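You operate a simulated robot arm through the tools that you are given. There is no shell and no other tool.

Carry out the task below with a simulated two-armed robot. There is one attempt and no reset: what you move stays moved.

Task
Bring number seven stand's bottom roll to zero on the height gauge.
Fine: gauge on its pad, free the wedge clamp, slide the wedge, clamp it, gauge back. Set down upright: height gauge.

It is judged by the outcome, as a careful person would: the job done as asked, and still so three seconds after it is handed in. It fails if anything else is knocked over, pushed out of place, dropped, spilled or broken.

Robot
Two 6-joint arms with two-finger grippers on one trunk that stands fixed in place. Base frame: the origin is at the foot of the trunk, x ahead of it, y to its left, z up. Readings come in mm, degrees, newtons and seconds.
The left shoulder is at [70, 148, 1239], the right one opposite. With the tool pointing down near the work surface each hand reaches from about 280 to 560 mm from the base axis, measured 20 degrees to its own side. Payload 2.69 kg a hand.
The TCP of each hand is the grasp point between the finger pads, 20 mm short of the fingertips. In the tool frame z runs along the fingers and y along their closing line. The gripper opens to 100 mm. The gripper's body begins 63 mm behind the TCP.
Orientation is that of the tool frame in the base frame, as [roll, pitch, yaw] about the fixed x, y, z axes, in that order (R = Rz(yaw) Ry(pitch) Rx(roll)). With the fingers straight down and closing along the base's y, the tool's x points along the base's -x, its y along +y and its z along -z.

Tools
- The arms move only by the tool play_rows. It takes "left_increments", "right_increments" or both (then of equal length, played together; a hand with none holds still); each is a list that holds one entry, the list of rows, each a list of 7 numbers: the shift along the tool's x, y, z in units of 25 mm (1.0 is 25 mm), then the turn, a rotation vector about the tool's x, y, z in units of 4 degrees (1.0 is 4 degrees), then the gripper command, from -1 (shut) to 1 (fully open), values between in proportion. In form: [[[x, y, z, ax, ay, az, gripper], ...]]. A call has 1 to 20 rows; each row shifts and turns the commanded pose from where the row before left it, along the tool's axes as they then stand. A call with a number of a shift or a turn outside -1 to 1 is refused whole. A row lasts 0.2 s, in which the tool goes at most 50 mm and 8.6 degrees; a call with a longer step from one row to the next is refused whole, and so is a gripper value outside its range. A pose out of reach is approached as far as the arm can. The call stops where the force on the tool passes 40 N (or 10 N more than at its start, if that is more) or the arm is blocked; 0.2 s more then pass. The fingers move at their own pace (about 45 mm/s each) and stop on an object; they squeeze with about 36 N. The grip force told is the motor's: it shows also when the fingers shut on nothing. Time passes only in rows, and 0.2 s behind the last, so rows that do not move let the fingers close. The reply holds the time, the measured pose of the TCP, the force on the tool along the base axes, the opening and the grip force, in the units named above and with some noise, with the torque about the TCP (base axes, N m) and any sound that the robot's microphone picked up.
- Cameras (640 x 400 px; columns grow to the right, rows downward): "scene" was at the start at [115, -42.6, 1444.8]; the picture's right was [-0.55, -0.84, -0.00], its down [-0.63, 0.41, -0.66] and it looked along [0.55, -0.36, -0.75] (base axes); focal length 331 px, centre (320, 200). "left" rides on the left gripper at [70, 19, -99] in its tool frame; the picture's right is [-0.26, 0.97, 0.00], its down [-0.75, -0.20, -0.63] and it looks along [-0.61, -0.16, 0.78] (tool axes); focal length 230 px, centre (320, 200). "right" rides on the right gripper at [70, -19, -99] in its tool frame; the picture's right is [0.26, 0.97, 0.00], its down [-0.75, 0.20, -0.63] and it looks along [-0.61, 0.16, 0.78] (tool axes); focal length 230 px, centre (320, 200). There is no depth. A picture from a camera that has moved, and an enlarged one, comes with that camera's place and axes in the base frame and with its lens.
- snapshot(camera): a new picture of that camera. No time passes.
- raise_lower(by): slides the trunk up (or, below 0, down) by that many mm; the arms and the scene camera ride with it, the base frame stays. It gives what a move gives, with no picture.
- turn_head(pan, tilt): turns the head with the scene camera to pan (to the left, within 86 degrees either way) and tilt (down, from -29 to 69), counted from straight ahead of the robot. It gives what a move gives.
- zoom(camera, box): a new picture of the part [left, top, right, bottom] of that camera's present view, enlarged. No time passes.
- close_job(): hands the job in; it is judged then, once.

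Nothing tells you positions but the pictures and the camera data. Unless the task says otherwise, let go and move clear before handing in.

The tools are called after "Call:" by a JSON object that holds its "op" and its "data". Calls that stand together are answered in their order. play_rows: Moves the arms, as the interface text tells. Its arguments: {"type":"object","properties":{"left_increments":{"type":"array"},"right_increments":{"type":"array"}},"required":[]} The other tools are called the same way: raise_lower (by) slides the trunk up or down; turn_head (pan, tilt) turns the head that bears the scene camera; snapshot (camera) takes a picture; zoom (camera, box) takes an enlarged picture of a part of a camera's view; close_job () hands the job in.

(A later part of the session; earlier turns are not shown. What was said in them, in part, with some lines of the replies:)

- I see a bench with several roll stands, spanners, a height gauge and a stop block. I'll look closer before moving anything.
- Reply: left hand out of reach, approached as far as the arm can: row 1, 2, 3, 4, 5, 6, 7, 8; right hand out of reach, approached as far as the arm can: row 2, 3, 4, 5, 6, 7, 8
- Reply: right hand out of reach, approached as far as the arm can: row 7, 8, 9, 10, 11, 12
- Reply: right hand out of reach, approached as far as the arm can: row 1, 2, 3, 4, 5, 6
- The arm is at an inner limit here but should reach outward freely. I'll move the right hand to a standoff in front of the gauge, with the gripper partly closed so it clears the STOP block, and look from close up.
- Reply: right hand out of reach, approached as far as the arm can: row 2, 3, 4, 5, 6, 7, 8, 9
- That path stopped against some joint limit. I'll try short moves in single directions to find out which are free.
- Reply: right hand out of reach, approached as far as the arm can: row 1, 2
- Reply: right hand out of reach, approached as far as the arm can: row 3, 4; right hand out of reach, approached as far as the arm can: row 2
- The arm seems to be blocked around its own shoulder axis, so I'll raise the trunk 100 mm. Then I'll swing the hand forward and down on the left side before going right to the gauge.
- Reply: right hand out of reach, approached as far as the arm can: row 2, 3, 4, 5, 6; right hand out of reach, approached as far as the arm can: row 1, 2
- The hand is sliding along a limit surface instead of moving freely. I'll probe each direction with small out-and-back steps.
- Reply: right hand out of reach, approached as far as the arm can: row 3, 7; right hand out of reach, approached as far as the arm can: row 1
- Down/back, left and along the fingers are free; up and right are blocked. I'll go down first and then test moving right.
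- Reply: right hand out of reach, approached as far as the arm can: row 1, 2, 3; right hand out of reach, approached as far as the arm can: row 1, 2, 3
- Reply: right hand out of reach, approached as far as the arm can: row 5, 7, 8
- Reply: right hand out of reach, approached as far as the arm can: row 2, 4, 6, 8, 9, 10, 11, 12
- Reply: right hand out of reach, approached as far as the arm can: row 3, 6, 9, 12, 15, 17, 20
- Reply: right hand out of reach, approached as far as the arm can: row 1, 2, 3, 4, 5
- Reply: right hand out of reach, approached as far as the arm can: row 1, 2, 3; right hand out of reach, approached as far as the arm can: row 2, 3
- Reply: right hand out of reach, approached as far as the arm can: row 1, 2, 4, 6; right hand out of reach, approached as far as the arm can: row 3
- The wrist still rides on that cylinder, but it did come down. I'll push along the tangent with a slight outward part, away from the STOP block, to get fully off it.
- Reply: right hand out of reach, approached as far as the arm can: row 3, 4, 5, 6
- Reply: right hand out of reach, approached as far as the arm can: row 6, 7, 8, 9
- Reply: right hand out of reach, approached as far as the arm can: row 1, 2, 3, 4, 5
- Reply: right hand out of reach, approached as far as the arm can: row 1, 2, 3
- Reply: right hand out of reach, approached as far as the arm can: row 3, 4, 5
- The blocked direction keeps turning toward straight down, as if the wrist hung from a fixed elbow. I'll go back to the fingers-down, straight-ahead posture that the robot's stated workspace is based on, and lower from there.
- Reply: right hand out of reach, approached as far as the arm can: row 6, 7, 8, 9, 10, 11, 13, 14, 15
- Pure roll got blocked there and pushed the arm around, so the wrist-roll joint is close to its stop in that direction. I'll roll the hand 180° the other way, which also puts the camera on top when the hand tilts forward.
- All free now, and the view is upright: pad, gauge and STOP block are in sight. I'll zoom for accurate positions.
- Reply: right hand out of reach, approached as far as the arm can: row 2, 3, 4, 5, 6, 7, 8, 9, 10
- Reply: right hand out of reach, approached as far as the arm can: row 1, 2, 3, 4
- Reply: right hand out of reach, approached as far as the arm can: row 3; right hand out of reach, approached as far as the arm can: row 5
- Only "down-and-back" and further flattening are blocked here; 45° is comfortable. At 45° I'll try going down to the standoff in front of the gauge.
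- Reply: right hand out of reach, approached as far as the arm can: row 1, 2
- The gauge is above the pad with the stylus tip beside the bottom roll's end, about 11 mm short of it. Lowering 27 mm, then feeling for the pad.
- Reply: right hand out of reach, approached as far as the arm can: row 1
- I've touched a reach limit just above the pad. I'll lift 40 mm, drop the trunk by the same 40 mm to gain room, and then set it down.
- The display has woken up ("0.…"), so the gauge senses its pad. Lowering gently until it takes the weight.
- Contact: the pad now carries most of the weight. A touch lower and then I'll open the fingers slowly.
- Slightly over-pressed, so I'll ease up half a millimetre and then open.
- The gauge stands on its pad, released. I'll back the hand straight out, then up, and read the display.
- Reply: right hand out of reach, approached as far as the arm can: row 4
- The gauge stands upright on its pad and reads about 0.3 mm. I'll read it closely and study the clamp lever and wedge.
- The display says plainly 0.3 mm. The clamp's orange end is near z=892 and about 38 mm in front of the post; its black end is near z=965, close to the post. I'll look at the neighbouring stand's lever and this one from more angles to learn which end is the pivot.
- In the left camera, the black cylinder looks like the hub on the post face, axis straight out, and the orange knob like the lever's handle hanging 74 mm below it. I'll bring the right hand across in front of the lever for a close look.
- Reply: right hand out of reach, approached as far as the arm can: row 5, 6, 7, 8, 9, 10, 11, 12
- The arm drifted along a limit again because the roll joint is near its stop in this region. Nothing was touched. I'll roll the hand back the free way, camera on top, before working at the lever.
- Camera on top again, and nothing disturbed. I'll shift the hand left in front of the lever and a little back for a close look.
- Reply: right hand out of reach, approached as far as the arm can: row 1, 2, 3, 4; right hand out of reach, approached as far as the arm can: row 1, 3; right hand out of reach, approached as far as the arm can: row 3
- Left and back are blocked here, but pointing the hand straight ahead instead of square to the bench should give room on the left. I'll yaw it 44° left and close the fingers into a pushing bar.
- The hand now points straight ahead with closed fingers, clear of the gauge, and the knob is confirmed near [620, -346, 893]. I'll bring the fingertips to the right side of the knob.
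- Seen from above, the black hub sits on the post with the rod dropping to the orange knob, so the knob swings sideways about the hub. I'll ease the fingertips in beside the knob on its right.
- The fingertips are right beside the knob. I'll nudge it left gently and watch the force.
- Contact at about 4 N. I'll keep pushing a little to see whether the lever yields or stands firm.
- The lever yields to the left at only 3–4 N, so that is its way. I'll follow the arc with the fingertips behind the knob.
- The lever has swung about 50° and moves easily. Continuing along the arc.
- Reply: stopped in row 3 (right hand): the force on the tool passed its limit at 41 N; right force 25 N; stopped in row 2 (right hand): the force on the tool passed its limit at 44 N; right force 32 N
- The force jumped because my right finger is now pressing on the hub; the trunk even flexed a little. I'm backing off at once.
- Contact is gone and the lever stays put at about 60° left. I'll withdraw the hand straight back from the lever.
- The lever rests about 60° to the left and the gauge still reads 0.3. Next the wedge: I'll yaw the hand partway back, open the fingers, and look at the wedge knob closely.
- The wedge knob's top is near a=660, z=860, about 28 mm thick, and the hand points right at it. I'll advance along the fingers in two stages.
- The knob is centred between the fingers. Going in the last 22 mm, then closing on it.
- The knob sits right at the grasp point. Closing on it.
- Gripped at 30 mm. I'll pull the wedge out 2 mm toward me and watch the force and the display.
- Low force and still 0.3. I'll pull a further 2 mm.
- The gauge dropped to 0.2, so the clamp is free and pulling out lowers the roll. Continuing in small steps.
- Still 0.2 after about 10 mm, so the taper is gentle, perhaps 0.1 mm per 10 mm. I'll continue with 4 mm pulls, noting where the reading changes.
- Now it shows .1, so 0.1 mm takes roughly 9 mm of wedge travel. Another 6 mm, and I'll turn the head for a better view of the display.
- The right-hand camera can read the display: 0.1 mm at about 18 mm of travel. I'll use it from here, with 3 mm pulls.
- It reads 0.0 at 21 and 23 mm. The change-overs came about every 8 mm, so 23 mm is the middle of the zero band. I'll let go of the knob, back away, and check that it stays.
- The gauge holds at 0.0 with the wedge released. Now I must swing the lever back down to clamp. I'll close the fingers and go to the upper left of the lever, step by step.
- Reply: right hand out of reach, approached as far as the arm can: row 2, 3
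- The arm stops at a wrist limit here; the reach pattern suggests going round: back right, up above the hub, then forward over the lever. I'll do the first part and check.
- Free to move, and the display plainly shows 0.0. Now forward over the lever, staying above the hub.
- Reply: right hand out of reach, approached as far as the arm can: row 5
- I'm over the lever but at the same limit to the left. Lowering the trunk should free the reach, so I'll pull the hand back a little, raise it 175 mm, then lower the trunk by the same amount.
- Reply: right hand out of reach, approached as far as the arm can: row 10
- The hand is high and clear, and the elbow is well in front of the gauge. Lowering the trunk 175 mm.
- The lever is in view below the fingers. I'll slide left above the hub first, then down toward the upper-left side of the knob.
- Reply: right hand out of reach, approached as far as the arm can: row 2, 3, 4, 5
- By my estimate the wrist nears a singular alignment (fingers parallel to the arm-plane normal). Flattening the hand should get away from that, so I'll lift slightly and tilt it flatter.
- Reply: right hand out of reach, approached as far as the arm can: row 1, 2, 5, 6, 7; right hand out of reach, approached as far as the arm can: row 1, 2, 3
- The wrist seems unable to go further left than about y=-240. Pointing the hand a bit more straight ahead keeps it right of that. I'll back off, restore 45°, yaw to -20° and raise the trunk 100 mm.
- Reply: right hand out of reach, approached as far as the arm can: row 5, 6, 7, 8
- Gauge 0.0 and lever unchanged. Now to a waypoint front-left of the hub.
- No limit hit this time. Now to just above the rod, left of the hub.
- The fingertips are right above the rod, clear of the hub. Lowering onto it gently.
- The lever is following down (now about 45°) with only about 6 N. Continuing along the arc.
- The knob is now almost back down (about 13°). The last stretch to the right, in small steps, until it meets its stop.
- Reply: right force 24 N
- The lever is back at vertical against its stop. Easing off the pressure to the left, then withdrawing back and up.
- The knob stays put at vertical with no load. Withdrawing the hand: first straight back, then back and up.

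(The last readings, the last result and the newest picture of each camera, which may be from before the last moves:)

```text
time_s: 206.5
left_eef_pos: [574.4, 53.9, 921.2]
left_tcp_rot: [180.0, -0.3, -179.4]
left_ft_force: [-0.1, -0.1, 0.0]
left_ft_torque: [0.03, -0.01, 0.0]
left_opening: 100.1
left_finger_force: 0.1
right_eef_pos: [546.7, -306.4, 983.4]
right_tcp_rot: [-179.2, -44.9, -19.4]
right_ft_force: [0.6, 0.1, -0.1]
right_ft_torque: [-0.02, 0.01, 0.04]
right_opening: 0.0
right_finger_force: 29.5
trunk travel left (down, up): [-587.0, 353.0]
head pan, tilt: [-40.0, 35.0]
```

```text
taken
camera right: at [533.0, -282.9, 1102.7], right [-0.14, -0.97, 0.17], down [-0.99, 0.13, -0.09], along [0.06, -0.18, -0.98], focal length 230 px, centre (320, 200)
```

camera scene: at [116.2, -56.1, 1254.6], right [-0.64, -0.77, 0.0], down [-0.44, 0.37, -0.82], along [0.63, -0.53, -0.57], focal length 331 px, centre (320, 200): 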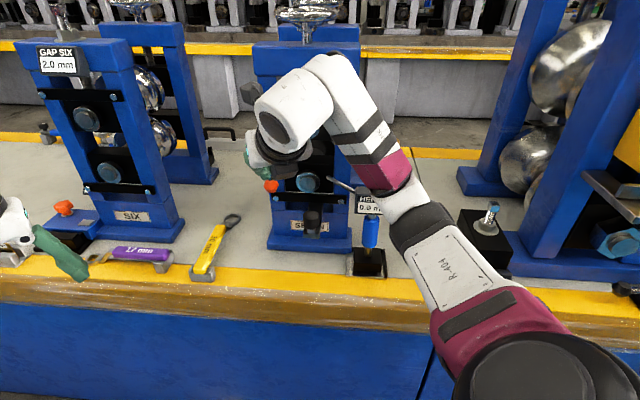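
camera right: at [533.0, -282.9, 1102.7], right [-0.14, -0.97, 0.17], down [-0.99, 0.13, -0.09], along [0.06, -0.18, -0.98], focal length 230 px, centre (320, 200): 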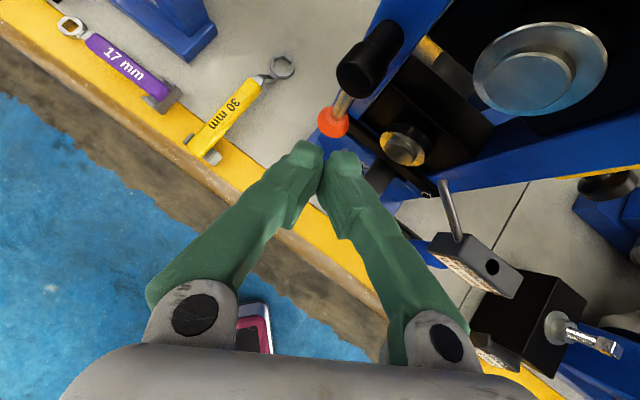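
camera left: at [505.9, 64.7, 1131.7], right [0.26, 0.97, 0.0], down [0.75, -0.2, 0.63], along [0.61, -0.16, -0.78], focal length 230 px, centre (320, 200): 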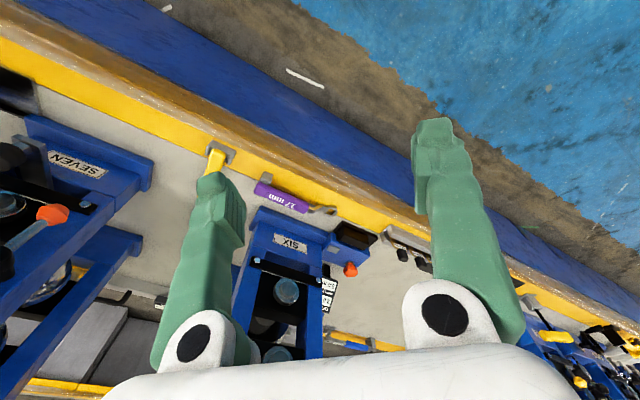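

The lever hangs vertical again. I'll read the gauge and look at the lever.

Call:
{"op": "zoom", "data": {"camera": "scene", "box": [345, 180, 395, 230]}}

Call:
{"op": "zoom", "data": {"camera": "right", "box": [300, 0, 560, 300]}}

```text
8.00 times, centred on (370, 205) of scene
camera zoom: at [116.2, -56.1, 1254.6], right [-0.64, -0.77, 0.0], down [-0.44, 0.37, -0.82], along [0.63, -0.53, -0.57], focal length 2644 px, centre (-80, 160)
```

zoom: 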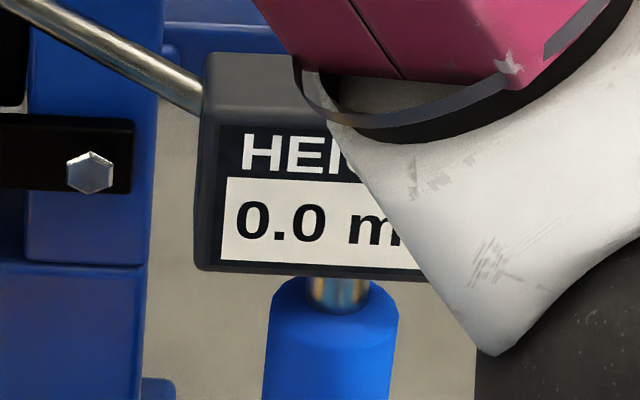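

```text
1.33 times, centred on (430, 150) of right
camera zoom: at [533.0, -282.9, 1102.7], right [-0.14, -0.97, 0.17], down [-0.99, 0.13, -0.09], along [0.06, -0.18, -0.98], focal length 307 px, centre (173, 267)
```

zoom: 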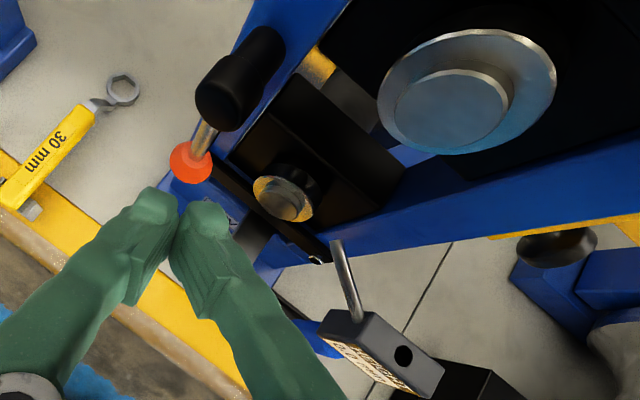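

The gauge still reads 0.0 with the clamp on. Now the gauge goes back: I'll raise the trunk to the earlier working height and bring the hand round in front of it.

Call:
{"op": "raise_lower", "data": {"by": 75}}

Call:
{"op": "play_rows", "data": {"right_increments": [[[-0.655, 0.393, 0.356, 0, 0, 0, -1], [-0.655, 0.393, 0.356, 0, 0, 0, -1], [-0.655, 0.393, 0.356, 0, 0, 0, -1], [-0.655, 0.393, 0.356, 0, 0, 0, -1], [-0.655, 0.393, 0.356, 0, 0, 0, -1], [-0.655, 0.393, 0.356, 0, 0, 0, -1], [-0.655, 0.393, 0.356, 0, 0, 0, -1], [-0.655, 0.393, 0.356, 0, 0, 0, -1]]]}}

Call:
{"op": "snapshot", "data": {"camera": "right"}}

Call:
{"op": "snapshot", "data": {"camera": "scene"}}

```text
time_s: 207.7
left_eef_pos: [575.3, 53.6, 996.7]
left_tcp_rot: [-179.9, -0.3, -179.4]
left_ft_force: [0.0, -0.1, 0.3]
left_ft_torque: [0.02, -0.04, 0.02]
left_opening: 100.0
left_finger_force: 0.0
right_eef_pos: [547.4, -307.8, 1057.2]
right_tcp_rot: [-179.3, -44.9, -19.4]
right_ft_force: [0.1, 0.4, 1.0]
right_ft_torque: [0.01, 0.0, -0.05]
right_opening: 0.1
right_finger_force: 29.5
trunk travel left (down, up): [-662.0, 278.0]
head pan, tilt: [-40.0, 35.0]
```

```text
time_s: 209.4
left_eef_pos: [574.8, 53.2, 997.4]
left_tcp_rot: [179.9, -0.3, -179.4]
left_ft_force: [-0.5, -0.3, -0.8]
left_ft_torque: [0.01, 0.01, -0.02]
left_opening: 99.9
left_finger_force: 0.1
right_eef_pos: [482.3, -368.8, 914.5]
right_tcp_rot: [-179.3, -45.0, -19.5]
right_ft_force: [-0.2, 0.7, 0.1]
right_ft_torque: [0.02, -0.01, -0.01]
right_opening: 0.0
right_finger_force: 30.1
trunk travel left (down, up): [-662.0, 278.0]
head pan, tilt: [-40.0, 35.0]
```

```text
taken
camera right: at [468.5, -343.8, 1033.5], right [-0.14, -0.97, 0.17], down [-0.99, 0.13, -0.09], along [0.06, -0.18, -0.98], focal length 230 px, centre (320, 200)
```

right: 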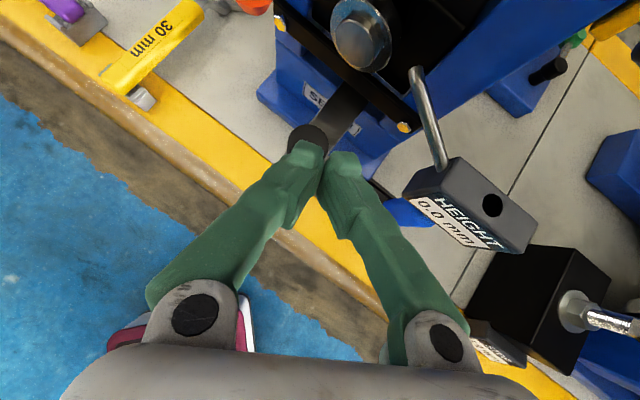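

```text
taken
camera scene: at [116.4, -56.7, 1329.6], right [-0.64, -0.77, 0.0], down [-0.44, 0.37, -0.82], along [0.63, -0.53, -0.57], focal length 331 px, centre (320, 200)
```

scene: 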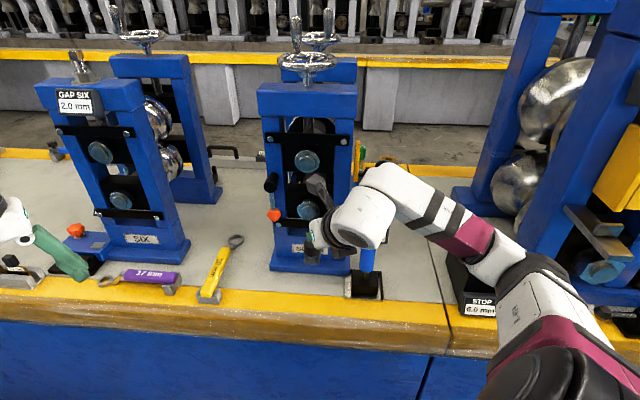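

Call:
{"op": "play_rows", "data": {"right_increments": [[[-0.478, 0.57, 0.03, 0, 0, 0, -1], [-0.478, 0.57, 0.03, 0, 0, 0, -1], [-0.478, 0.57, 0.03, 0, 0, 0, -1], [-0.478, 0.57, 0.03, 0, 0, 0, -1], [-0.478, 0.57, 0.03, 0, 0, 0, -1]]]}}

Call:
{"op": "play_rows", "data": {"right_increments": [[[0, 0, 0, -0.62, 0, 0.62, -1], [0, 0, 0, -0.62, 0, 0.62, -0.7], [0, 0, 0, -0.62, 0, 0.62, -0.4], [0, 0, 0, -0.62, 0, 0.62, -0.2], [0, 0, 0, -0.62, 0, 0.62, 0], [0, 0, 0, -0.62, 0, 0.62, 0.2], [0, 0, 0, -0.62, 0, 0.62, 0.3]]]}}

Call:
{"op": "snapshot", "data": {"camera": "right"}}

Call:
{"op": "snapshot", "data": {"camera": "scene"}}

```text
time_s: 210.7
left_eef_pos: [575.5, 53.4, 996.3]
left_tcp_rot: [179.9, -0.2, -179.4]
left_ft_force: [-0.7, -0.4, -0.1]
left_ft_torque: [-0.01, -0.02, 0.01]
left_opening: 99.9
left_finger_force: 0.1
right_eef_pos: [422.3, -421.1, 869.2]
right_tcp_rot: [-179.3, -45.0, -19.4]
right_ft_force: [0.7, -0.1, 0.2]
right_ft_torque: [-0.01, -0.01, 0.03]
right_opening: 0.0
right_finger_force: 29.5
trunk travel left (down, up): [-662.0, 278.0]
head pan, tilt: [-40.0, 35.0]
```

```text
time_s: 212.2
left_eef_pos: [575.1, 54.0, 996.5]
left_tcp_rot: [-179.9, -0.3, -179.5]
left_ft_force: [0.0, -0.5, -0.1]
left_ft_torque: [0.03, -0.02, 0.02]
left_opening: 99.7
left_finger_force: 0.0
right_eef_pos: [421.5, -420.6, 869.2]
right_tcp_rot: [-179.5, -44.8, -43.9]
right_ft_force: [0.3, -0.9, -0.3]
right_ft_torque: [-0.01, 0.0, -0.06]
right_opening: 64.8
right_finger_force: 0.1
trunk travel left (down, up): [-662.0, 278.0]
head pan, tilt: [-40.0, 35.0]
```

```text
taken
camera right: at [420.0, -393.0, 988.1], right [-0.53, -0.83, 0.17], down [-0.85, 0.53, -0.08], along [-0.02, -0.19, -0.98], focal length 230 px, centre (320, 200)
```

right: 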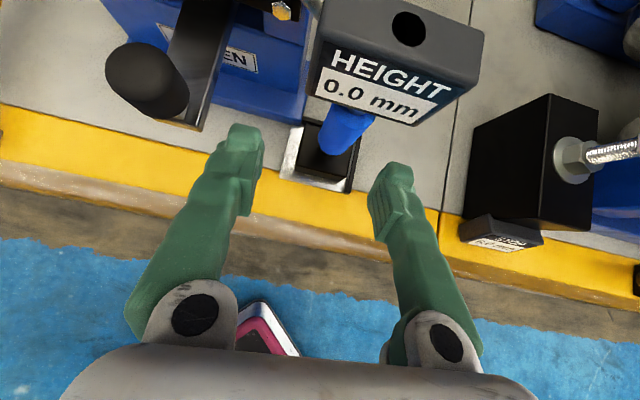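

```text
taken
camera scene: at [117.2, -55.9, 1329.6], right [-0.64, -0.77, 0.0], down [-0.44, 0.37, -0.82], along [0.63, -0.53, -0.57], focal length 331 px, centre (320, 200)
```

scene: 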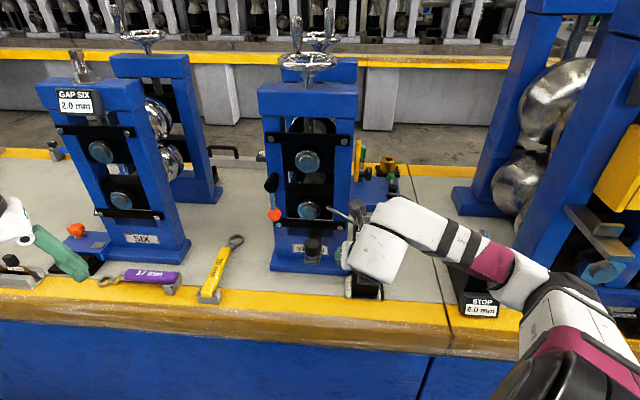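

All clear, and 0.0 mm is easy to read. I'll move right, in front of the bench edge, and roll the hand so its camera is underneath again for grasping the gauge.

Call:
{"op": "play_rows", "data": {"right_increments": [[[-0.377, 0.81, 0.12, 0, 0, 0, 0.3], [-0.377, 0.81, 0.12, 0, 0, 0, 0.3], [-0.377, 0.81, 0.12, 0, 0, 0, 0.3], [-0.377, 0.81, 0.12, 0, 0, 0, 0.3], [-0.377, 0.81, 0.12, 0, 0, 0, 0.3]]]}}

Call:
{"op": "play_rows", "data": {"right_increments": [[[0, 0, 0, 0, 0, -1, 0.3], [0, 0, 0, 0, 0, -1, 0.3], [0, 0, 0, 0, 0, -1, 0.3], [0, 0, 0, 0, 0, -1, 0.3], [0, 0, 0, 0, 0, -1, 0.3], [0, 0, 0, 0, 0, -1, 0.3], [0, 0, 0, 0, 0, -1, 0.3], [0, 0, 0, 0, 0, -1, 0.3], [0, 0, 0, 0, 0, -1, 0.3], [0, 0, 0, 0, 0, -1, 0.3], [0, 0, 0, 0, 0, -1, 0.3], [0, 0, 0, 0, 0, -1, 0.3], [0, 0, 0, 0, 0, -1, 0.3], [0, 0, 0, 0, 0, -1, 0.3], [0, 0, 0, 0, 0, -1, 0.3]]]}}

Call:
{"op": "play_rows", "data": {"right_increments": [[[0, 0, 0, 0, 0, -1, 0.3], [0, 0, 0, 0, 0, -1, 0.3], [0, 0, 0, 0, 0, -1, 0.3], [0, 0, 0, 0, 0, -1, 0.3], [0, 0, 0, 0, 0, -1, 0.3], [0, 0, 0, 0, 0, -1, 0.3], [0, 0, 0, 0, 0, -1, 0.3], [0, 0, 0, 0, 0, -1, 0.3], [0, 0, 0, 0, 0, -1, 0.3], [0, 0, 0, 0, 0, -1, 0.3], [0, 0, 0, 0, 0, -1, 0.3], [0, 0, 0, 0, 0, -1, 0.3], [0, 0, 0, 0, 0, -1, 0.3], [0, 0, 0, 0, 0, -1, 0.3], [0, 0, 0, 0, 0, -1, 0.3]]]}}

Call:
{"op": "play_rows", "data": {"right_increments": [[[0, 0, 0, 0, 0, -1, 0.3], [0, 0, 0, 0, 0, -1, 0.3], [0, 0, 0, 0, 0, -1, 0.3], [0, 0, 0, 0, 0, -1, 0.3], [0, 0, 0, 0, 0, -1, 0.3], [0, 0, 0, 0, 0, -1, 0.3], [0, 0, 0, 0, 0, -1, 0.3], [0, 0, 0, 0, 0, -1, 0.3], [0, 0, 0, 0, 0, -1, 0.3], [0, 0, 0, 0, 0, -1, 0.3], [0, 0, 0, 0, 0, -1, 0.3], [0, 0, 0, 0, 0, -1, 0.3], [0, 0, 0, 0, 0, -1, 0.3], [0, 0, 0, 0, 0, -1, 0.3], [0, 0, 0, 0, 0, -1, 0.3]]]}}

Call:
{"op": "snapshot", "data": {"camera": "right"}}

Call:
{"op": "snapshot", "data": {"camera": "scene"}}

```text
time_s: 213.4
left_eef_pos: [575.3, 54.0, 996.2]
left_tcp_rot: [-179.9, -0.2, -179.3]
left_ft_force: [-0.2, -0.1, 0.2]
left_ft_torque: [-0.01, -0.04, 0.01]
left_opening: 100.1
left_finger_force: 0.1
right_eef_pos: [335.5, -478.4, 824.5]
right_tcp_rot: [-179.4, -44.8, -44.0]
right_ft_force: [0.1, -0.1, -0.5]
right_ft_torque: [0.01, 0.0, 0.01]
right_opening: 64.9
right_finger_force: 0.0
trunk travel left (down, up): [-662.0, 278.0]
head pan, tilt: [-40.0, 35.0]
```

```text
time_s: 216.7
left_eef_pos: [575.7, 53.5, 996.6]
left_tcp_rot: [180.0, -0.2, -179.3]
left_ft_force: [-0.3, -0.4, -0.1]
left_ft_torque: [0.03, 0.0, -0.01]
left_opening: 99.8
left_finger_force: 0.2
right_eef_pos: [336.6, -477.6, 824.0]
right_tcp_rot: [139.4, -20.9, 24.3]
right_ft_force: [0.8, -0.1, 0.6]
right_ft_torque: [-0.02, 0.01, 0.01]
right_opening: 65.1
right_finger_force: 0.0
trunk travel left (down, up): [-662.0, 278.0]
head pan, tilt: [-40.0, 35.0]
```

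```text
time_s: 219.8
left_eef_pos: [575.5, 53.4, 997.0]
left_tcp_rot: [-180.0, -0.1, -179.5]
left_ft_force: [-0.4, 0.8, 0.1]
left_ft_torque: [0.01, -0.02, 0.03]
left_opening: 99.9
left_finger_force: 0.0
right_eef_pos: [336.9, -478.9, 825.7]
right_tcp_rot: [139.1, 20.3, 68.7]
right_ft_force: [0.0, -0.3, 0.6]
right_ft_torque: [0.0, -0.02, -0.02]
right_opening: 65.0
right_finger_force: 0.0
trunk travel left (down, up): [-662.0, 278.0]
head pan, tilt: [-40.0, 35.0]
```

```text
time_s: 223.1
left_eef_pos: [575.9, 53.6, 996.1]
left_tcp_rot: [-180.0, -0.2, -179.4]
left_ft_force: [0.7, 0.1, 0.6]
left_ft_torque: [-0.03, 0.01, 0.03]
left_opening: 100.0
left_finger_force: 0.1
right_eef_pos: [338.0, -478.3, 824.9]
right_tcp_rot: [179.5, 44.8, 136.4]
right_ft_force: [-0.1, -0.3, 0.2]
right_ft_torque: [0.02, -0.01, -0.02]
right_opening: 64.8
right_finger_force: 0.0
trunk travel left (down, up): [-662.0, 278.0]
head pan, tilt: [-40.0, 35.0]
```

```text
taken
camera right: at [237.9, -408.5, 845.4], right [0.53, 0.83, -0.18], down [0.2, 0.08, 0.98], along [0.82, -0.55, -0.12], focal length 230 px, centre (320, 200)
```

right: 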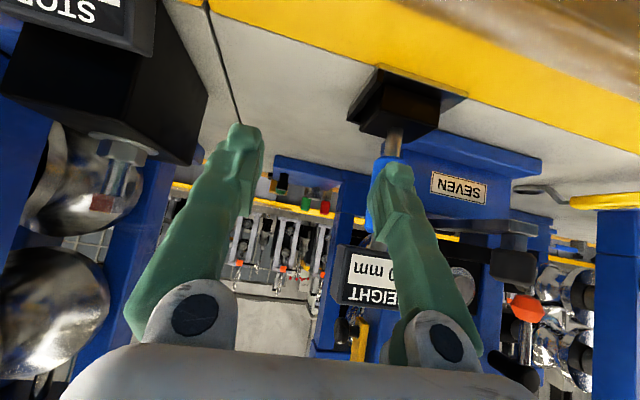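

```text
taken
camera scene: at [116.9, -56.1, 1329.6], right [-0.64, -0.77, 0.0], down [-0.44, 0.37, -0.82], along [0.63, -0.53, -0.57], focal length 331 px, centre (320, 200)
```

scene: 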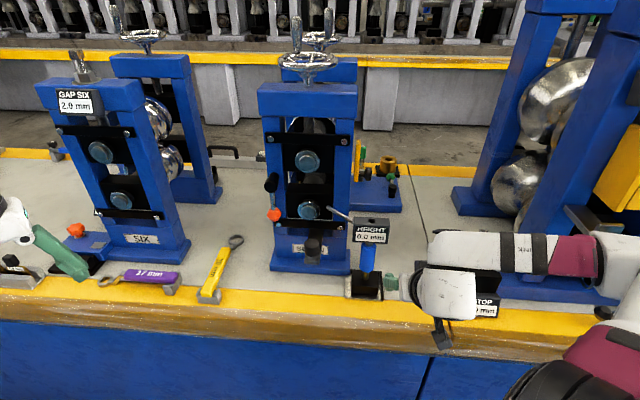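

The hand is ready with its camera underneath. I'll line it up in front of the gauge's handle.

Call:
{"op": "play_rows", "data": {"right_increments": [[[-0.102, 0.675, 0.316, 0, 0, 0, 0.3], [-0.102, 0.675, 0.316, 0, 0, 0, 0.3], [-0.102, 0.675, 0.316, 0, 0, 0, 0.3], [-0.102, 0.675, 0.316, 0, 0, 0, 0.3], [-0.102, 0.675, 0.316, 0, 0, 0, 0.3]]]}}

Call:
{"op": "snapshot", "data": {"camera": "right"}}

Call:
{"op": "zoom", "data": {"camera": "scene", "box": [290, 180, 450, 330]}}

```text
time_s: 224.2
left_eef_pos: [575.4, 54.6, 995.0]
left_tcp_rot: [-179.8, -0.3, -179.3]
left_ft_force: [0.3, 0.3, -0.6]
left_ft_torque: [0.01, 0.01, -0.01]
left_opening: 100.0
left_finger_force: 0.0
right_eef_pos: [421.9, -442.0, 805.4]
right_tcp_rot: [179.6, 44.7, 136.3]
right_ft_force: [0.4, 0.4, -0.8]
right_ft_torque: [-0.02, -0.04, -0.03]
right_opening: 65.0
right_finger_force: 0.1
trunk travel left (down, up): [-662.0, 278.0]
head pan, tilt: [-40.0, 35.0]
```

```text
taken
camera right: at [322.8, -372.2, 826.8], right [0.53, 0.83, -0.18], down [0.2, 0.08, 0.98], along [0.82, -0.55, -0.12], focal length 230 px, centre (320, 200)
```

right: 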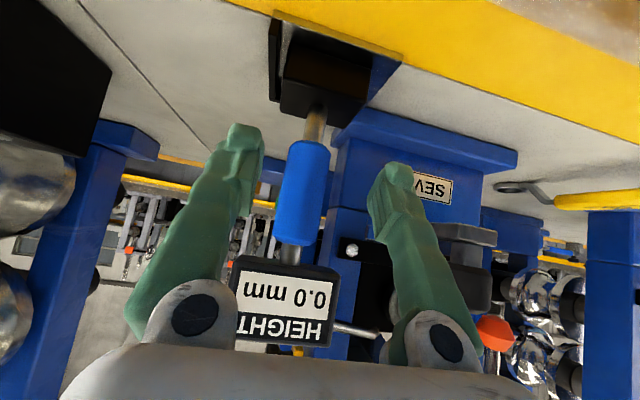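

```text
2.67 times, centred on (370, 255) of scene
camera zoom: at [117.7, -55.8, 1329.5], right [-0.64, -0.77, 0.0], down [-0.44, 0.37, -0.82], along [0.63, -0.53, -0.57], focal length 882 px, centre (187, 53)
```

zoom: 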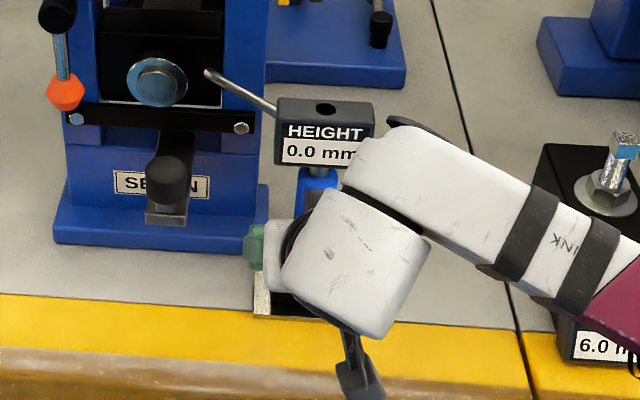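

Lined up. I'll advance the last 56 mm onto the handle with a slight correction to the right.

Call:
{"op": "play_rows", "data": {"right_increments": [[[-0.314, -0.042, 0.506, 0, 0, 0, 0.3], [-0.314, -0.042, 0.506, 0, 0, 0, 0.3], [-0.314, -0.042, 0.506, 0, 0, 0, 0.3], [-0.314, -0.042, 0.506, 0, 0, 0, 0.3]]]}}

Call:
{"op": "snapshot", "data": {"camera": "right"}}

```text
time_s: 225.2
left_eef_pos: [576.9, 54.7, 996.0]
left_tcp_rot: [180.0, -0.4, -179.4]
left_ft_force: [-0.4, 0.5, -1.1]
left_ft_torque: [0.04, 0.03, -0.04]
left_opening: 100.2
left_finger_force: 0.0
right_eef_pos: [461.1, -484.8, 790.2]
right_tcp_rot: [179.5, 44.8, 136.2]
right_ft_force: [-0.4, -0.5, 0.4]
right_ft_torque: [0.03, 0.0, 0.0]
right_opening: 64.9
right_finger_force: 0.0
trunk travel left (down, up): [-662.0, 278.0]
head pan, tilt: [-40.0, 35.0]
```

```text
taken
camera right: at [361.5, -415.9, 811.8], right [0.53, 0.83, -0.17], down [0.2, 0.08, 0.98], along [0.82, -0.55, -0.12], focal length 230 px, centre (320, 200)
```

right: 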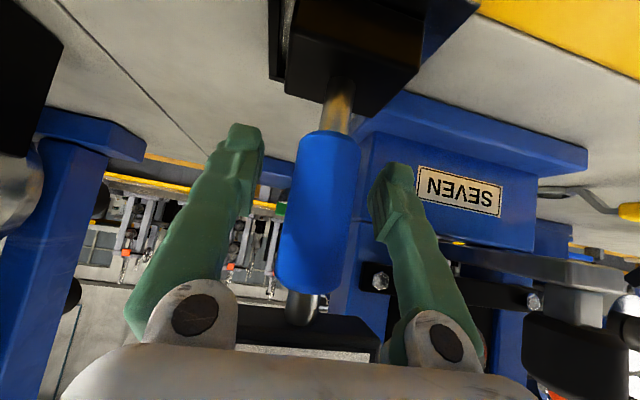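

Centred on the handle, at the same height as when I let go. Closing, then lifting 35 mm.

Call:
{"op": "play_rows", "data": {"right_increments": [[[0, 0, 0, 0, 0, 0, 0], [0, 0, 0, 0, 0, 0, -0.2], [0, 0, 0, 0, 0, 0, -0.6], [0, 0, 0, 0, 0, 0, -1], [0, 0, 0, 0, 0, 0, -1]]]}}

Call:
{"op": "play_rows", "data": {"right_increments": [[[-0.2, 0, -0.2, 0, 0, 0, -1], [-0.2, 0, -0.2, 0, 0, 0, -1], [-0.2, 0, -0.2, 0, 0, 0, -1], [-0.2, 0, -0.2, 0, 0, 0, -1], [-0.2, 0, -0.2, 0, 0, 0, -1]]]}}

Call:
{"op": "snapshot", "data": {"camera": "right"}}

Call:
{"op": "zoom", "data": {"camera": "scene", "box": [290, 160, 450, 310]}}

```text
time_s: 226.4
left_eef_pos: [575.6, 53.2, 997.3]
left_tcp_rot: [-179.9, -0.3, -179.3]
left_ft_force: [-0.5, -0.7, 0.1]
left_ft_torque: [-0.04, 0.03, 0.05]
left_opening: 100.1
left_finger_force: 0.0
right_eef_pos: [461.6, -485.9, 792.2]
right_tcp_rot: [179.4, 44.8, 136.2]
right_ft_force: [0.6, 1.0, -0.2]
right_ft_torque: [0.15, 0.02, -0.02]
right_opening: 27.2
right_finger_force: 36.0
trunk travel left (down, up): [-662.0, 278.0]
head pan, tilt: [-40.0, 35.0]
```

```text
time_s: 227.7
left_eef_pos: [576.0, 52.6, 997.0]
left_tcp_rot: [-180.0, -0.3, -179.4]
left_ft_force: [-0.2, 0.3, 0.7]
left_ft_torque: [0.03, 0.0, 0.03]
left_opening: 100.2
left_finger_force: 0.0
right_eef_pos: [459.8, -485.8, 825.2]
right_tcp_rot: [179.3, 44.8, 136.2]
right_ft_force: [0.3, -1.0, -8.3]
right_ft_torque: [-0.06, -0.03, -0.04]
right_opening: 27.4
right_finger_force: 36.4
trunk travel left (down, up): [-662.0, 278.0]
head pan, tilt: [-40.0, 35.0]
```

```text
taken
camera right: at [361.4, -416.6, 846.7], right [0.53, 0.83, -0.17], down [0.2, 0.08, 0.98], along [0.82, -0.55, -0.12], focal length 230 px, centre (320, 200)
```

right: 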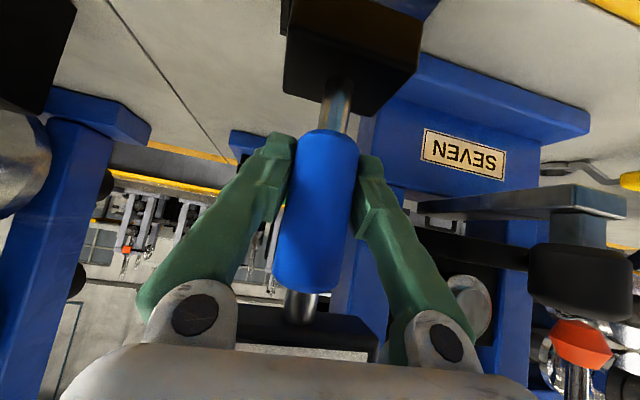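

```text
2.67 times, centred on (370, 235) of scene
camera zoom: at [118.2, -57.4, 1329.4], right [-0.64, -0.77, 0.0], down [-0.44, 0.37, -0.82], along [0.63, -0.53, -0.57], focal length 882 px, centre (187, 107)
```

zoom: 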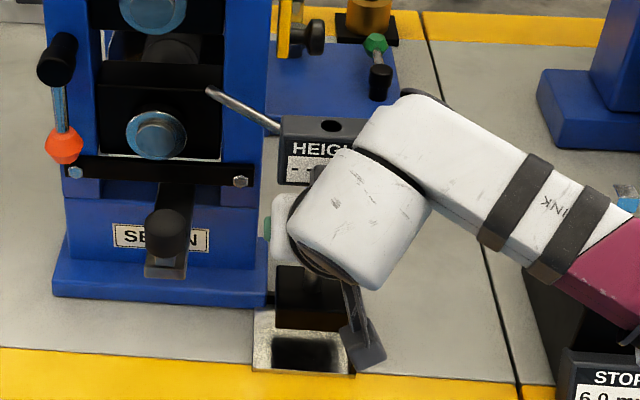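

Lifted cleanly; the display blanked. Now right along the bench, then in toward its old place.

Call:
{"op": "play_rows", "data": {"right_increments": [[[0.01, -0.64, -0.01, 0, 0, 0, -1], [0.01, -0.64, -0.01, 0, 0, 0, -1], [0.01, -0.64, -0.01, 0, 0, 0, -1], [0.01, -0.64, -0.01, 0, 0, 0, -1], [0.01, -0.64, -0.01, 0, 0, 0, -1], [0.01, -0.64, -0.01, 0, 0, 0, -1], [0.01, -0.64, -0.01, 0, 0, 0, -1], [0.01, -0.64, -0.01, 0, 0, 0, -1]]]}}

Call:
{"op": "snapshot", "data": {"camera": "scene"}}

Call:
{"op": "snapshot", "data": {"camera": "right"}}

```text
time_s: 229.4
left_eef_pos: [576.3, 52.6, 996.7]
left_tcp_rot: [-180.0, -0.3, -179.5]
left_ft_force: [-0.7, -0.5, -0.2]
left_ft_torque: [-0.01, -0.02, 0.0]
left_opening: 100.1
left_finger_force: 0.1
right_eef_pos: [369.2, -577.6, 823.9]
right_tcp_rot: [179.4, 44.7, 136.0]
right_ft_force: [-0.5, 0.0, -8.2]
right_ft_torque: [-0.04, 0.0, 0.01]
right_opening: 27.2
right_finger_force: 36.2
trunk travel left (down, up): [-662.0, 278.0]
head pan, tilt: [-40.0, 35.0]
```

```text
taken
camera scene: at [117.5, -58.2, 1329.4], right [-0.64, -0.77, 0.0], down [-0.44, 0.37, -0.82], along [0.63, -0.53, -0.57], focal length 331 px, centre (320, 200)
```

scene: 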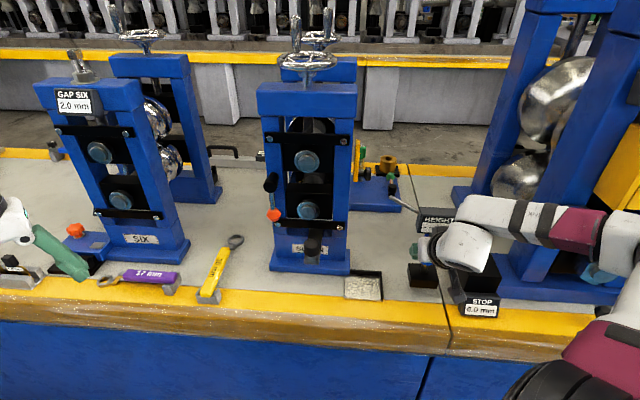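

```text
taken
camera right: at [271.1, -508.1, 845.1], right [0.53, 0.83, -0.17], down [0.2, 0.08, 0.98], along [0.82, -0.55, -0.12], focal length 230 px, centre (320, 200)
```

right: 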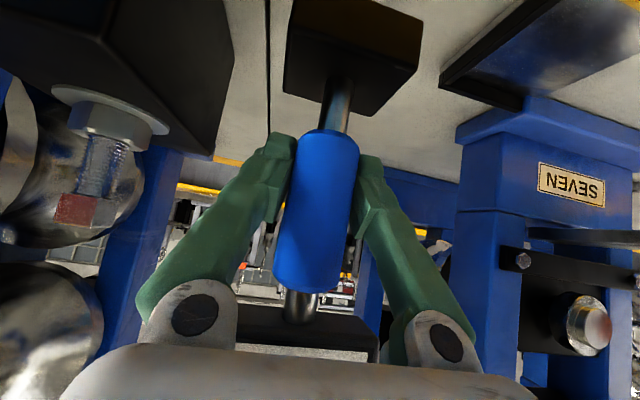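

Call:
{"op": "play_rows", "data": {"right_increments": [[[-0.41, -0.012, 0.41, 0, 0, 0, -1], [-0.41, -0.012, 0.41, 0, 0, 0, -1], [-0.41, -0.012, 0.41, 0, 0, 0, -1], [-0.41, -0.012, 0.41, 0, 0, 0, -1], [-0.41, -0.012, 0.41, 0, 0, 0, -1]]]}}

Call:
{"op": "snapshot", "data": {"camera": "right"}}

Call:
{"op": "zoom", "data": {"camera": "scene", "box": [360, 160, 520, 330]}}

```text
time_s: 230.7
left_eef_pos: [576.9, 52.3, 995.5]
left_tcp_rot: [179.9, -0.3, -179.4]
left_ft_force: [-0.2, -0.3, 0.1]
left_ft_torque: [0.03, 0.02, 0.0]
left_opening: 100.2
left_finger_force: 0.0
right_eef_pos: [422.7, -629.3, 822.8]
right_tcp_rot: [179.4, 44.6, 136.1]
right_ft_force: [-0.1, -0.1, -8.9]
right_ft_torque: [-0.03, -0.06, -0.04]
right_opening: 27.1
right_finger_force: 36.1
trunk travel left (down, up): [-662.0, 278.0]
head pan, tilt: [-40.0, 35.0]
```

```text
taken
camera right: at [324.2, -559.2, 844.3], right [0.53, 0.83, -0.17], down [0.2, 0.08, 0.98], along [0.82, -0.55, -0.12], focal length 230 px, centre (320, 200)
```

right: 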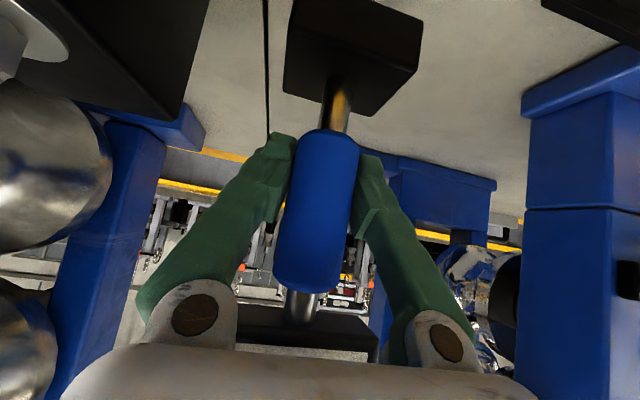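

```text
2.35 times, centred on (440, 245) of scene
camera zoom: at [119.0, -58.6, 1329.2], right [-0.64, -0.77, 0.0], down [-0.44, 0.37, -0.82], along [0.63, -0.53, -0.58], focal length 778 px, centre (38, 94)
```

zoom: 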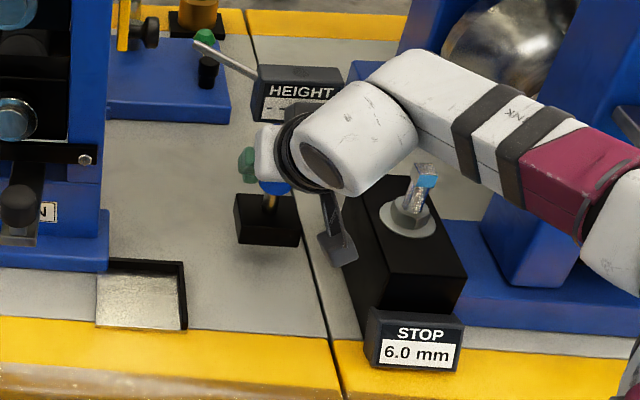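

Over its old spot. Lowering 33 mm, then feeling for the bench.

Call:
{"op": "play_rows", "data": {"right_increments": [[[0.19, 0, 0.19, 0, 0, 0, -1], [0.19, 0, 0.19, 0, 0, 0, -1], [0.19, 0, 0.19, 0, 0, 0, -1], [0.19, 0, 0.19, 0, 0, 0, -1], [0.17, 0, 0.17, 0, 0, 0, -1]]]}}

Call:
{"op": "play_rows", "data": {"right_increments": [[[0.028, 0, 0.028, 0, 0, 0, -1], [0.028, 0, 0.028, 0, 0, 0, -1]]]}}

```text
time_s: 231.8
left_eef_pos: [576.4, 50.5, 994.4]
left_tcp_rot: [179.9, -0.3, -179.4]
left_ft_force: [-0.3, -0.4, 0.3]
left_ft_torque: [-0.02, 0.0, 0.0]
left_opening: 100.0
left_finger_force: 0.0
right_eef_pos: [422.3, -629.7, 791.9]
right_tcp_rot: [179.3, 44.8, 136.1]
right_ft_force: [0.3, -0.4, -7.8]
right_ft_torque: [-0.06, 0.0, 0.0]
right_opening: 27.1
right_finger_force: 35.6
trunk travel left (down, up): [-662.0, 278.0]
head pan, tilt: [-40.0, 35.0]
```

```text
time_s: 232.4
left_eef_pos: [575.9, 51.4, 995.2]
left_tcp_rot: [179.9, -0.4, -179.3]
left_ft_force: [1.0, -0.1, -1.1]
left_ft_torque: [0.03, 0.0, 0.0]
left_opening: 99.9
left_finger_force: 0.0
right_eef_pos: [422.5, -628.7, 789.9]
right_tcp_rot: [179.5, 44.7, 136.1]
right_ft_force: [-0.4, 0.1, -7.9]
right_ft_torque: [-0.01, -0.03, 0.02]
right_opening: 27.3
right_finger_force: 35.5
trunk travel left (down, up): [-662.0, 278.0]
head pan, tilt: [-40.0, 35.0]
```

Call:
{"op": "play_rows", "data": {"right_increments": [[[0.028, 0, 0.028, 0, 0, 0, -1], [0.028, 0, 0.028, 0, 0, 0, -1]]]}}

Call:
{"op": "play_rows", "data": {"right_increments": [[[0.028, 0, 0.028, 0, 0, 0, -1], [0, 0, 0, 0, 0, 0, -1]]]}}

```text
time_s: 233.1
left_eef_pos: [576.5, 52.0, 995.6]
left_tcp_rot: [179.9, -0.4, -179.5]
left_ft_force: [0.2, -0.3, -0.6]
left_ft_torque: [0.01, -0.03, 0.01]
left_opening: 100.0
left_finger_force: 0.1
right_eef_pos: [422.2, -627.2, 786.7]
right_tcp_rot: [179.4, 44.6, 136.1]
right_ft_force: [-0.2, 0.1, -7.8]
right_ft_torque: [-0.03, -0.01, 0.04]
right_opening: 27.3
right_finger_force: 36.1
trunk travel left (down, up): [-662.0, 278.0]
head pan, tilt: [-40.0, 35.0]
```

```text
time_s: 233.7
left_eef_pos: [575.4, 51.1, 995.5]
left_tcp_rot: [179.9, -0.3, -179.3]
left_ft_force: [0.0, -1.2, 0.5]
left_ft_torque: [0.0, -0.02, 0.0]
left_opening: 99.9
left_finger_force: 0.1
right_eef_pos: [422.4, -628.4, 786.7]
right_tcp_rot: [179.4, 44.7, 136.1]
right_ft_force: [-0.3, 0.0, -9.1]
right_ft_torque: [-0.03, -0.04, -0.01]
right_opening: 26.8
right_finger_force: 36.4
trunk travel left (down, up): [-662.0, 278.0]
head pan, tilt: [-40.0, 35.0]
```

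Not touching yet; continuing a millimetre at a time.

Call:
{"op": "play_rows", "data": {"right_increments": [[[0.028, 0, 0.028, 0, 0, 0, -1], [0, 0, 0, 0, 0, 0, -1]]]}}

Call:
{"op": "play_rows", "data": {"right_increments": [[[0.02, 0, 0.02, 0, 0, 0, -1], [0, 0, 0, 0, 0, 0, -1]]]}}

```text
time_s: 234.2
left_eef_pos: [576.0, 52.3, 996.9]
left_tcp_rot: [-180.0, -0.3, -179.5]
left_ft_force: [-0.5, -0.1, 0.6]
left_ft_torque: [-0.01, 0.0, 0.02]
left_opening: 99.9
left_finger_force: 0.1
right_eef_pos: [422.3, -629.5, 785.9]
right_tcp_rot: [179.4, 44.8, 136.1]
right_ft_force: [0.2, -0.9, -4.7]
right_ft_torque: [-0.04, 0.16, -0.02]
right_opening: 26.9
right_finger_force: 35.8
trunk travel left (down, up): [-662.0, 278.0]
head pan, tilt: [-40.0, 35.0]
```

```text
time_s: 234.8
left_eef_pos: [575.7, 52.5, 995.5]
left_tcp_rot: [-180.0, -0.4, -179.4]
left_ft_force: [0.0, -0.3, -0.1]
left_ft_torque: [0.02, 0.0, -0.01]
left_opening: 99.9
left_finger_force: 0.0
right_eef_pos: [422.7, -626.9, 786.0]
right_tcp_rot: [179.4, 44.8, 136.1]
right_ft_force: [0.3, -2.9, -2.9]
right_ft_torque: [-0.04, 0.04, 0.05]
right_opening: 26.9
right_finger_force: 35.9
trunk travel left (down, up): [-662.0, 278.0]
head pan, tilt: [-40.0, 35.0]
```

It has touched down. Half a millimetre more, then I'll open slowly.

Call:
{"op": "play_rows", "data": {"right_increments": [[[0.014, 0, 0.014, 0, 0, 0, -1], [0, 0, 0, 0, 0, 0, -1]]]}}

Call:
{"op": "play_rows", "data": {"right_increments": [[[0, 0, 0, 0, 0, 0, -0.45], [0, 0, 0, 0, 0, 0, -0.35], [0, 0, 0, 0, 0, 0, -0.2], [0, 0, 0, 0, 0, 0, 0], [0, 0, 0, 0, 0, 0, 0.2], [0, 0, 0, 0, 0, 0, 0.3]]]}}

Call:
{"op": "snapshot", "data": {"camera": "right"}}

Call:
{"op": "zoom", "data": {"camera": "scene", "box": [360, 160, 520, 330]}}

```text
time_s: 235.4
left_eef_pos: [576.5, 52.8, 997.0]
left_tcp_rot: [-180.0, -0.3, -179.3]
left_ft_force: [0.6, 0.4, -0.1]
left_ft_torque: [0.02, -0.02, 0.01]
left_opening: 100.1
left_finger_force: 0.0
right_eef_pos: [422.1, -627.4, 785.5]
right_tcp_rot: [179.5, 44.9, 136.1]
right_ft_force: [2.3, -2.6, 1.5]
right_ft_torque: [-0.01, -0.03, -0.01]
right_opening: 27.1
right_finger_force: 35.8
trunk travel left (down, up): [-662.0, 278.0]
head pan, tilt: [-40.0, 35.0]
```

```text
time_s: 236.8
left_eef_pos: [575.1, 54.2, 997.4]
left_tcp_rot: [180.0, -0.1, -179.5]
left_ft_force: [-0.9, 0.4, 0.2]
left_ft_torque: [0.01, -0.01, 0.03]
left_opening: 99.8
left_finger_force: 0.1
right_eef_pos: [422.0, -626.0, 786.4]
right_tcp_rot: [179.4, 44.8, 136.1]
right_ft_force: [1.0, 0.1, -0.4]
right_ft_torque: [0.0, -0.06, 0.0]
right_opening: 65.0
right_finger_force: 0.0
trunk travel left (down, up): [-662.0, 278.0]
head pan, tilt: [-40.0, 35.0]
```

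```text
taken
camera right: at [323.1, -556.9, 806.2], right [0.53, 0.83, -0.17], down [0.2, 0.08, 0.98], along [0.82, -0.55, -0.12], focal length 230 px, centre (320, 200)
```

right: 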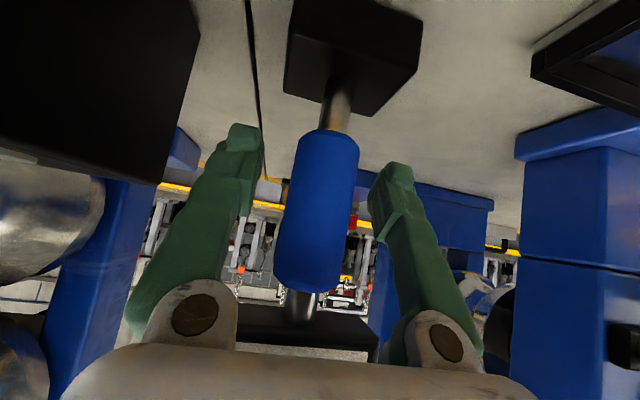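

```text
2.35 times, centred on (440, 245) of scene
camera zoom: at [116.9, -56.2, 1329.6], right [-0.64, -0.77, 0.0], down [-0.44, 0.37, -0.82], along [0.63, -0.53, -0.57], focal length 778 px, centre (38, 94)
```

zoom: 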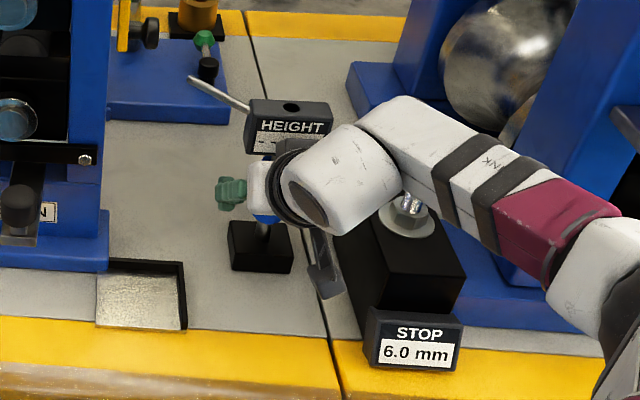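

The gauge is back on its spot, upright and released. Backing straight out, then up and away.

Call:
{"op": "play_rows", "data": {"right_increments": [[[0.4, 0, -0.4, 0, 0, 0, 0.3], [0.566, 0, -0.566, 0, 0, 0, 0.3], [0.566, 0, -0.566, 0, 0, 0, 0.3], [0.566, 0, -0.566, 0, 0, 0, 0.3]]]}}

Call:
{"op": "play_rows", "data": {"right_increments": [[[0.311, 0, -0.821, 0, 0, 0, 0.3], [0.311, 0, -0.821, 0, 0, 0, 0.3], [0.311, 0, -0.821, 0, 0, 0, 0.3], [0.311, 0, -0.821, 0, 0, 0, 0.3]]]}}

Call:
{"op": "snapshot", "data": {"camera": "scene"}}

Call:
{"op": "snapshot", "data": {"camera": "right"}}

```text
time_s: 237.8
left_eef_pos: [575.4, 53.8, 997.1]
left_tcp_rot: [-179.9, -0.1, -179.4]
left_ft_force: [-0.3, 0.3, 0.1]
left_ft_torque: [0.03, 0.0, 0.0]
left_opening: 99.9
left_finger_force: 0.1
right_eef_pos: [367.4, -573.5, 784.6]
right_tcp_rot: [179.4, 44.8, 136.1]
right_ft_force: [0.2, 0.4, 0.7]
right_ft_torque: [-0.02, -0.01, 0.01]
right_opening: 65.1
right_finger_force: 0.1
trunk travel left (down, up): [-662.0, 278.0]
head pan, tilt: [-40.0, 35.0]
```

```text
time_s: 238.8
left_eef_pos: [576.4, 55.4, 996.6]
left_tcp_rot: [-179.8, -0.2, -179.3]
left_ft_force: [-0.4, 0.5, -0.1]
left_ft_torque: [0.01, -0.06, 0.01]
left_opening: 100.2
left_finger_force: 0.0
right_eef_pos: [309.8, -519.5, 822.3]
right_tcp_rot: [179.4, 44.8, 136.1]
right_ft_force: [-0.6, -0.4, -0.6]
right_ft_torque: [-0.01, 0.0, 0.0]
right_opening: 64.9
right_finger_force: 0.1
trunk travel left (down, up): [-662.0, 278.0]
head pan, tilt: [-40.0, 35.0]
```

```text
taken
camera scene: at [116.6, -55.0, 1329.6], right [-0.64, -0.77, 0.0], down [-0.44, 0.37, -0.82], along [0.63, -0.53, -0.57], focal length 331 px, centre (320, 200)
```

scene: 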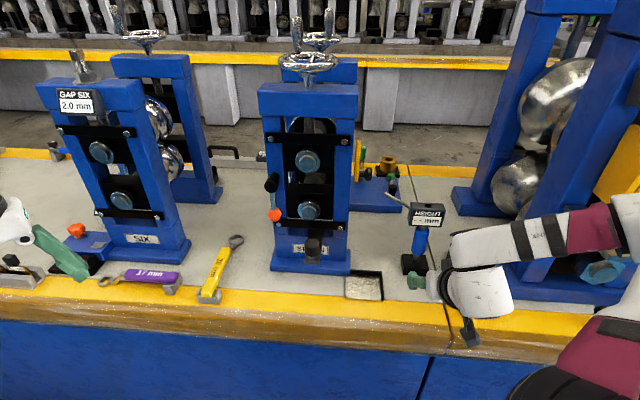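

```text
taken
camera right: at [211.2, -449.5, 842.5], right [0.53, 0.83, -0.18], down [0.2, 0.08, 0.98], along [0.82, -0.56, -0.12], focal length 230 px, centre (320, 200)
```

right: 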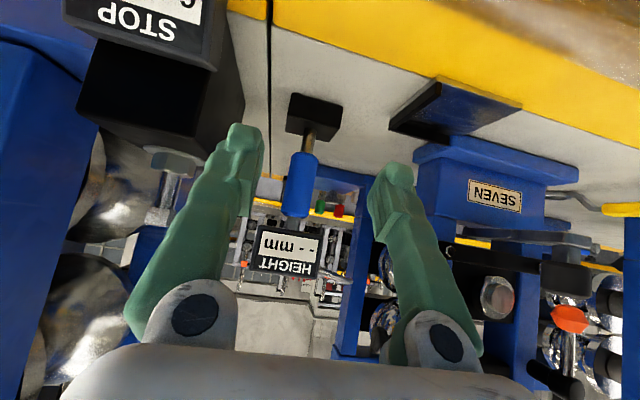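

Everything is back in place. A final close check of the lever, wedge and gauge.

Call:
{"op": "zoom", "data": {"camera": "scene", "box": [240, 140, 360, 280]}}

Call:
{"op": "zoom", "data": {"camera": "scene", "box": [340, 170, 520, 330]}}

Call:
{"op": "turn_head", "data": {"pan": -43, "tilt": 48}}

Call:
{"op": "snapshot", "data": {"camera": "scene"}}

```text
2.86 times, centred on (300, 210) of scene
camera zoom: at [116.6, -55.0, 1329.6], right [-0.64, -0.77, 0.0], down [-0.44, 0.37, -0.82], along [0.63, -0.53, -0.57], focal length 944 px, centre (377, 171)
```

zoom: 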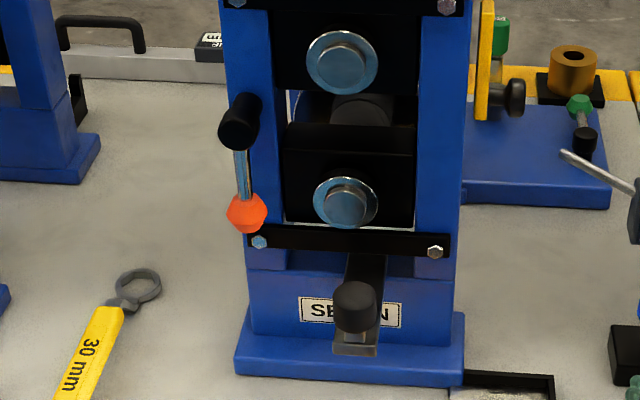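

```text
2.50 times, centred on (430, 250) of scene
camera zoom: at [116.6, -55.0, 1329.6], right [-0.64, -0.77, 0.0], down [-0.44, 0.37, -0.82], along [0.63, -0.53, -0.57], focal length 826 px, centre (45, 75)
```

zoom: 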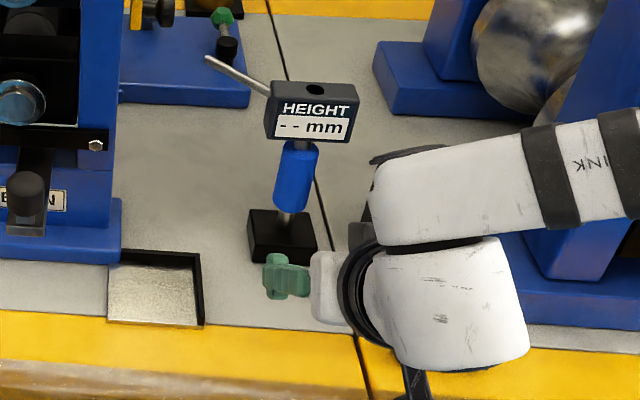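

```text
time_s: 239.6
left_eef_pos: [575.4, 52.9, 996.9]
left_tcp_rot: [-180.0, -0.3, -179.4]
left_ft_force: [-0.3, 0.7, 0.3]
left_ft_torque: [0.01, 0.04, -0.02]
left_opening: 99.9
left_finger_force: 0.1
right_eef_pos: [311.1, -519.9, 821.7]
right_tcp_rot: [179.3, 44.8, 136.1]
right_ft_force: [0.8, 0.5, -0.6]
right_ft_torque: [0.01, 0.02, -0.01]
right_opening: 65.2
right_finger_force: 0.0
trunk travel left (down, up): [-662.0, 278.0]
head pan, tilt: [-43.0, 48.0]
```

```text
taken
camera scene: at [107.1, -53.5, 1310.6], right [-0.68, -0.73, 0.0], down [-0.54, 0.51, -0.67], along [0.49, -0.46, -0.74], focal length 331 px, centre (320, 200)
```

scene: 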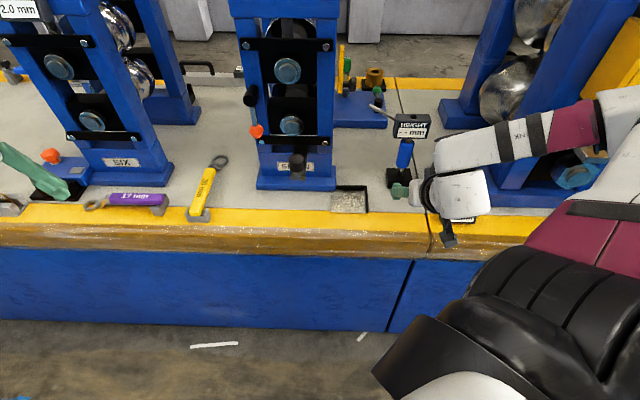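

The lever hangs vertical as at the start (clamped), and with it clamped the gauge read 0.0. The gauge is back upright on its own spot, and the hand is clear. Handing in.

Call:
{"op": "close_job", "data": {}}

```text
The job is handed in.
```

Number seven stand's bottom roll now reads 0.0 mm on the height gauge; it read 0.3 mm when I started. I handed the job in.

- **Wedge:** I swung the clamp lever about 60° to the left to free it. Then I pulled the wedge out about 23 mm, which put it mid-way through the zero band.
- **Clamp:** I pushed the lever back down to its stop. The gauge still read 0.0 with the clamp on. I did not test the clamp by pulling on the wedge again.
- **Gauge:** It is back upright on its original spot, to within about a millimetre, and released.

One thing did not go cleanly. While I was swinging the lever open, a finger pressed on the lever's hub with about 44 N before I backed off. I saw no damage, and the lever moved freely afterwards. In the last pictures nothing else on the bench looked moved or knocked over.
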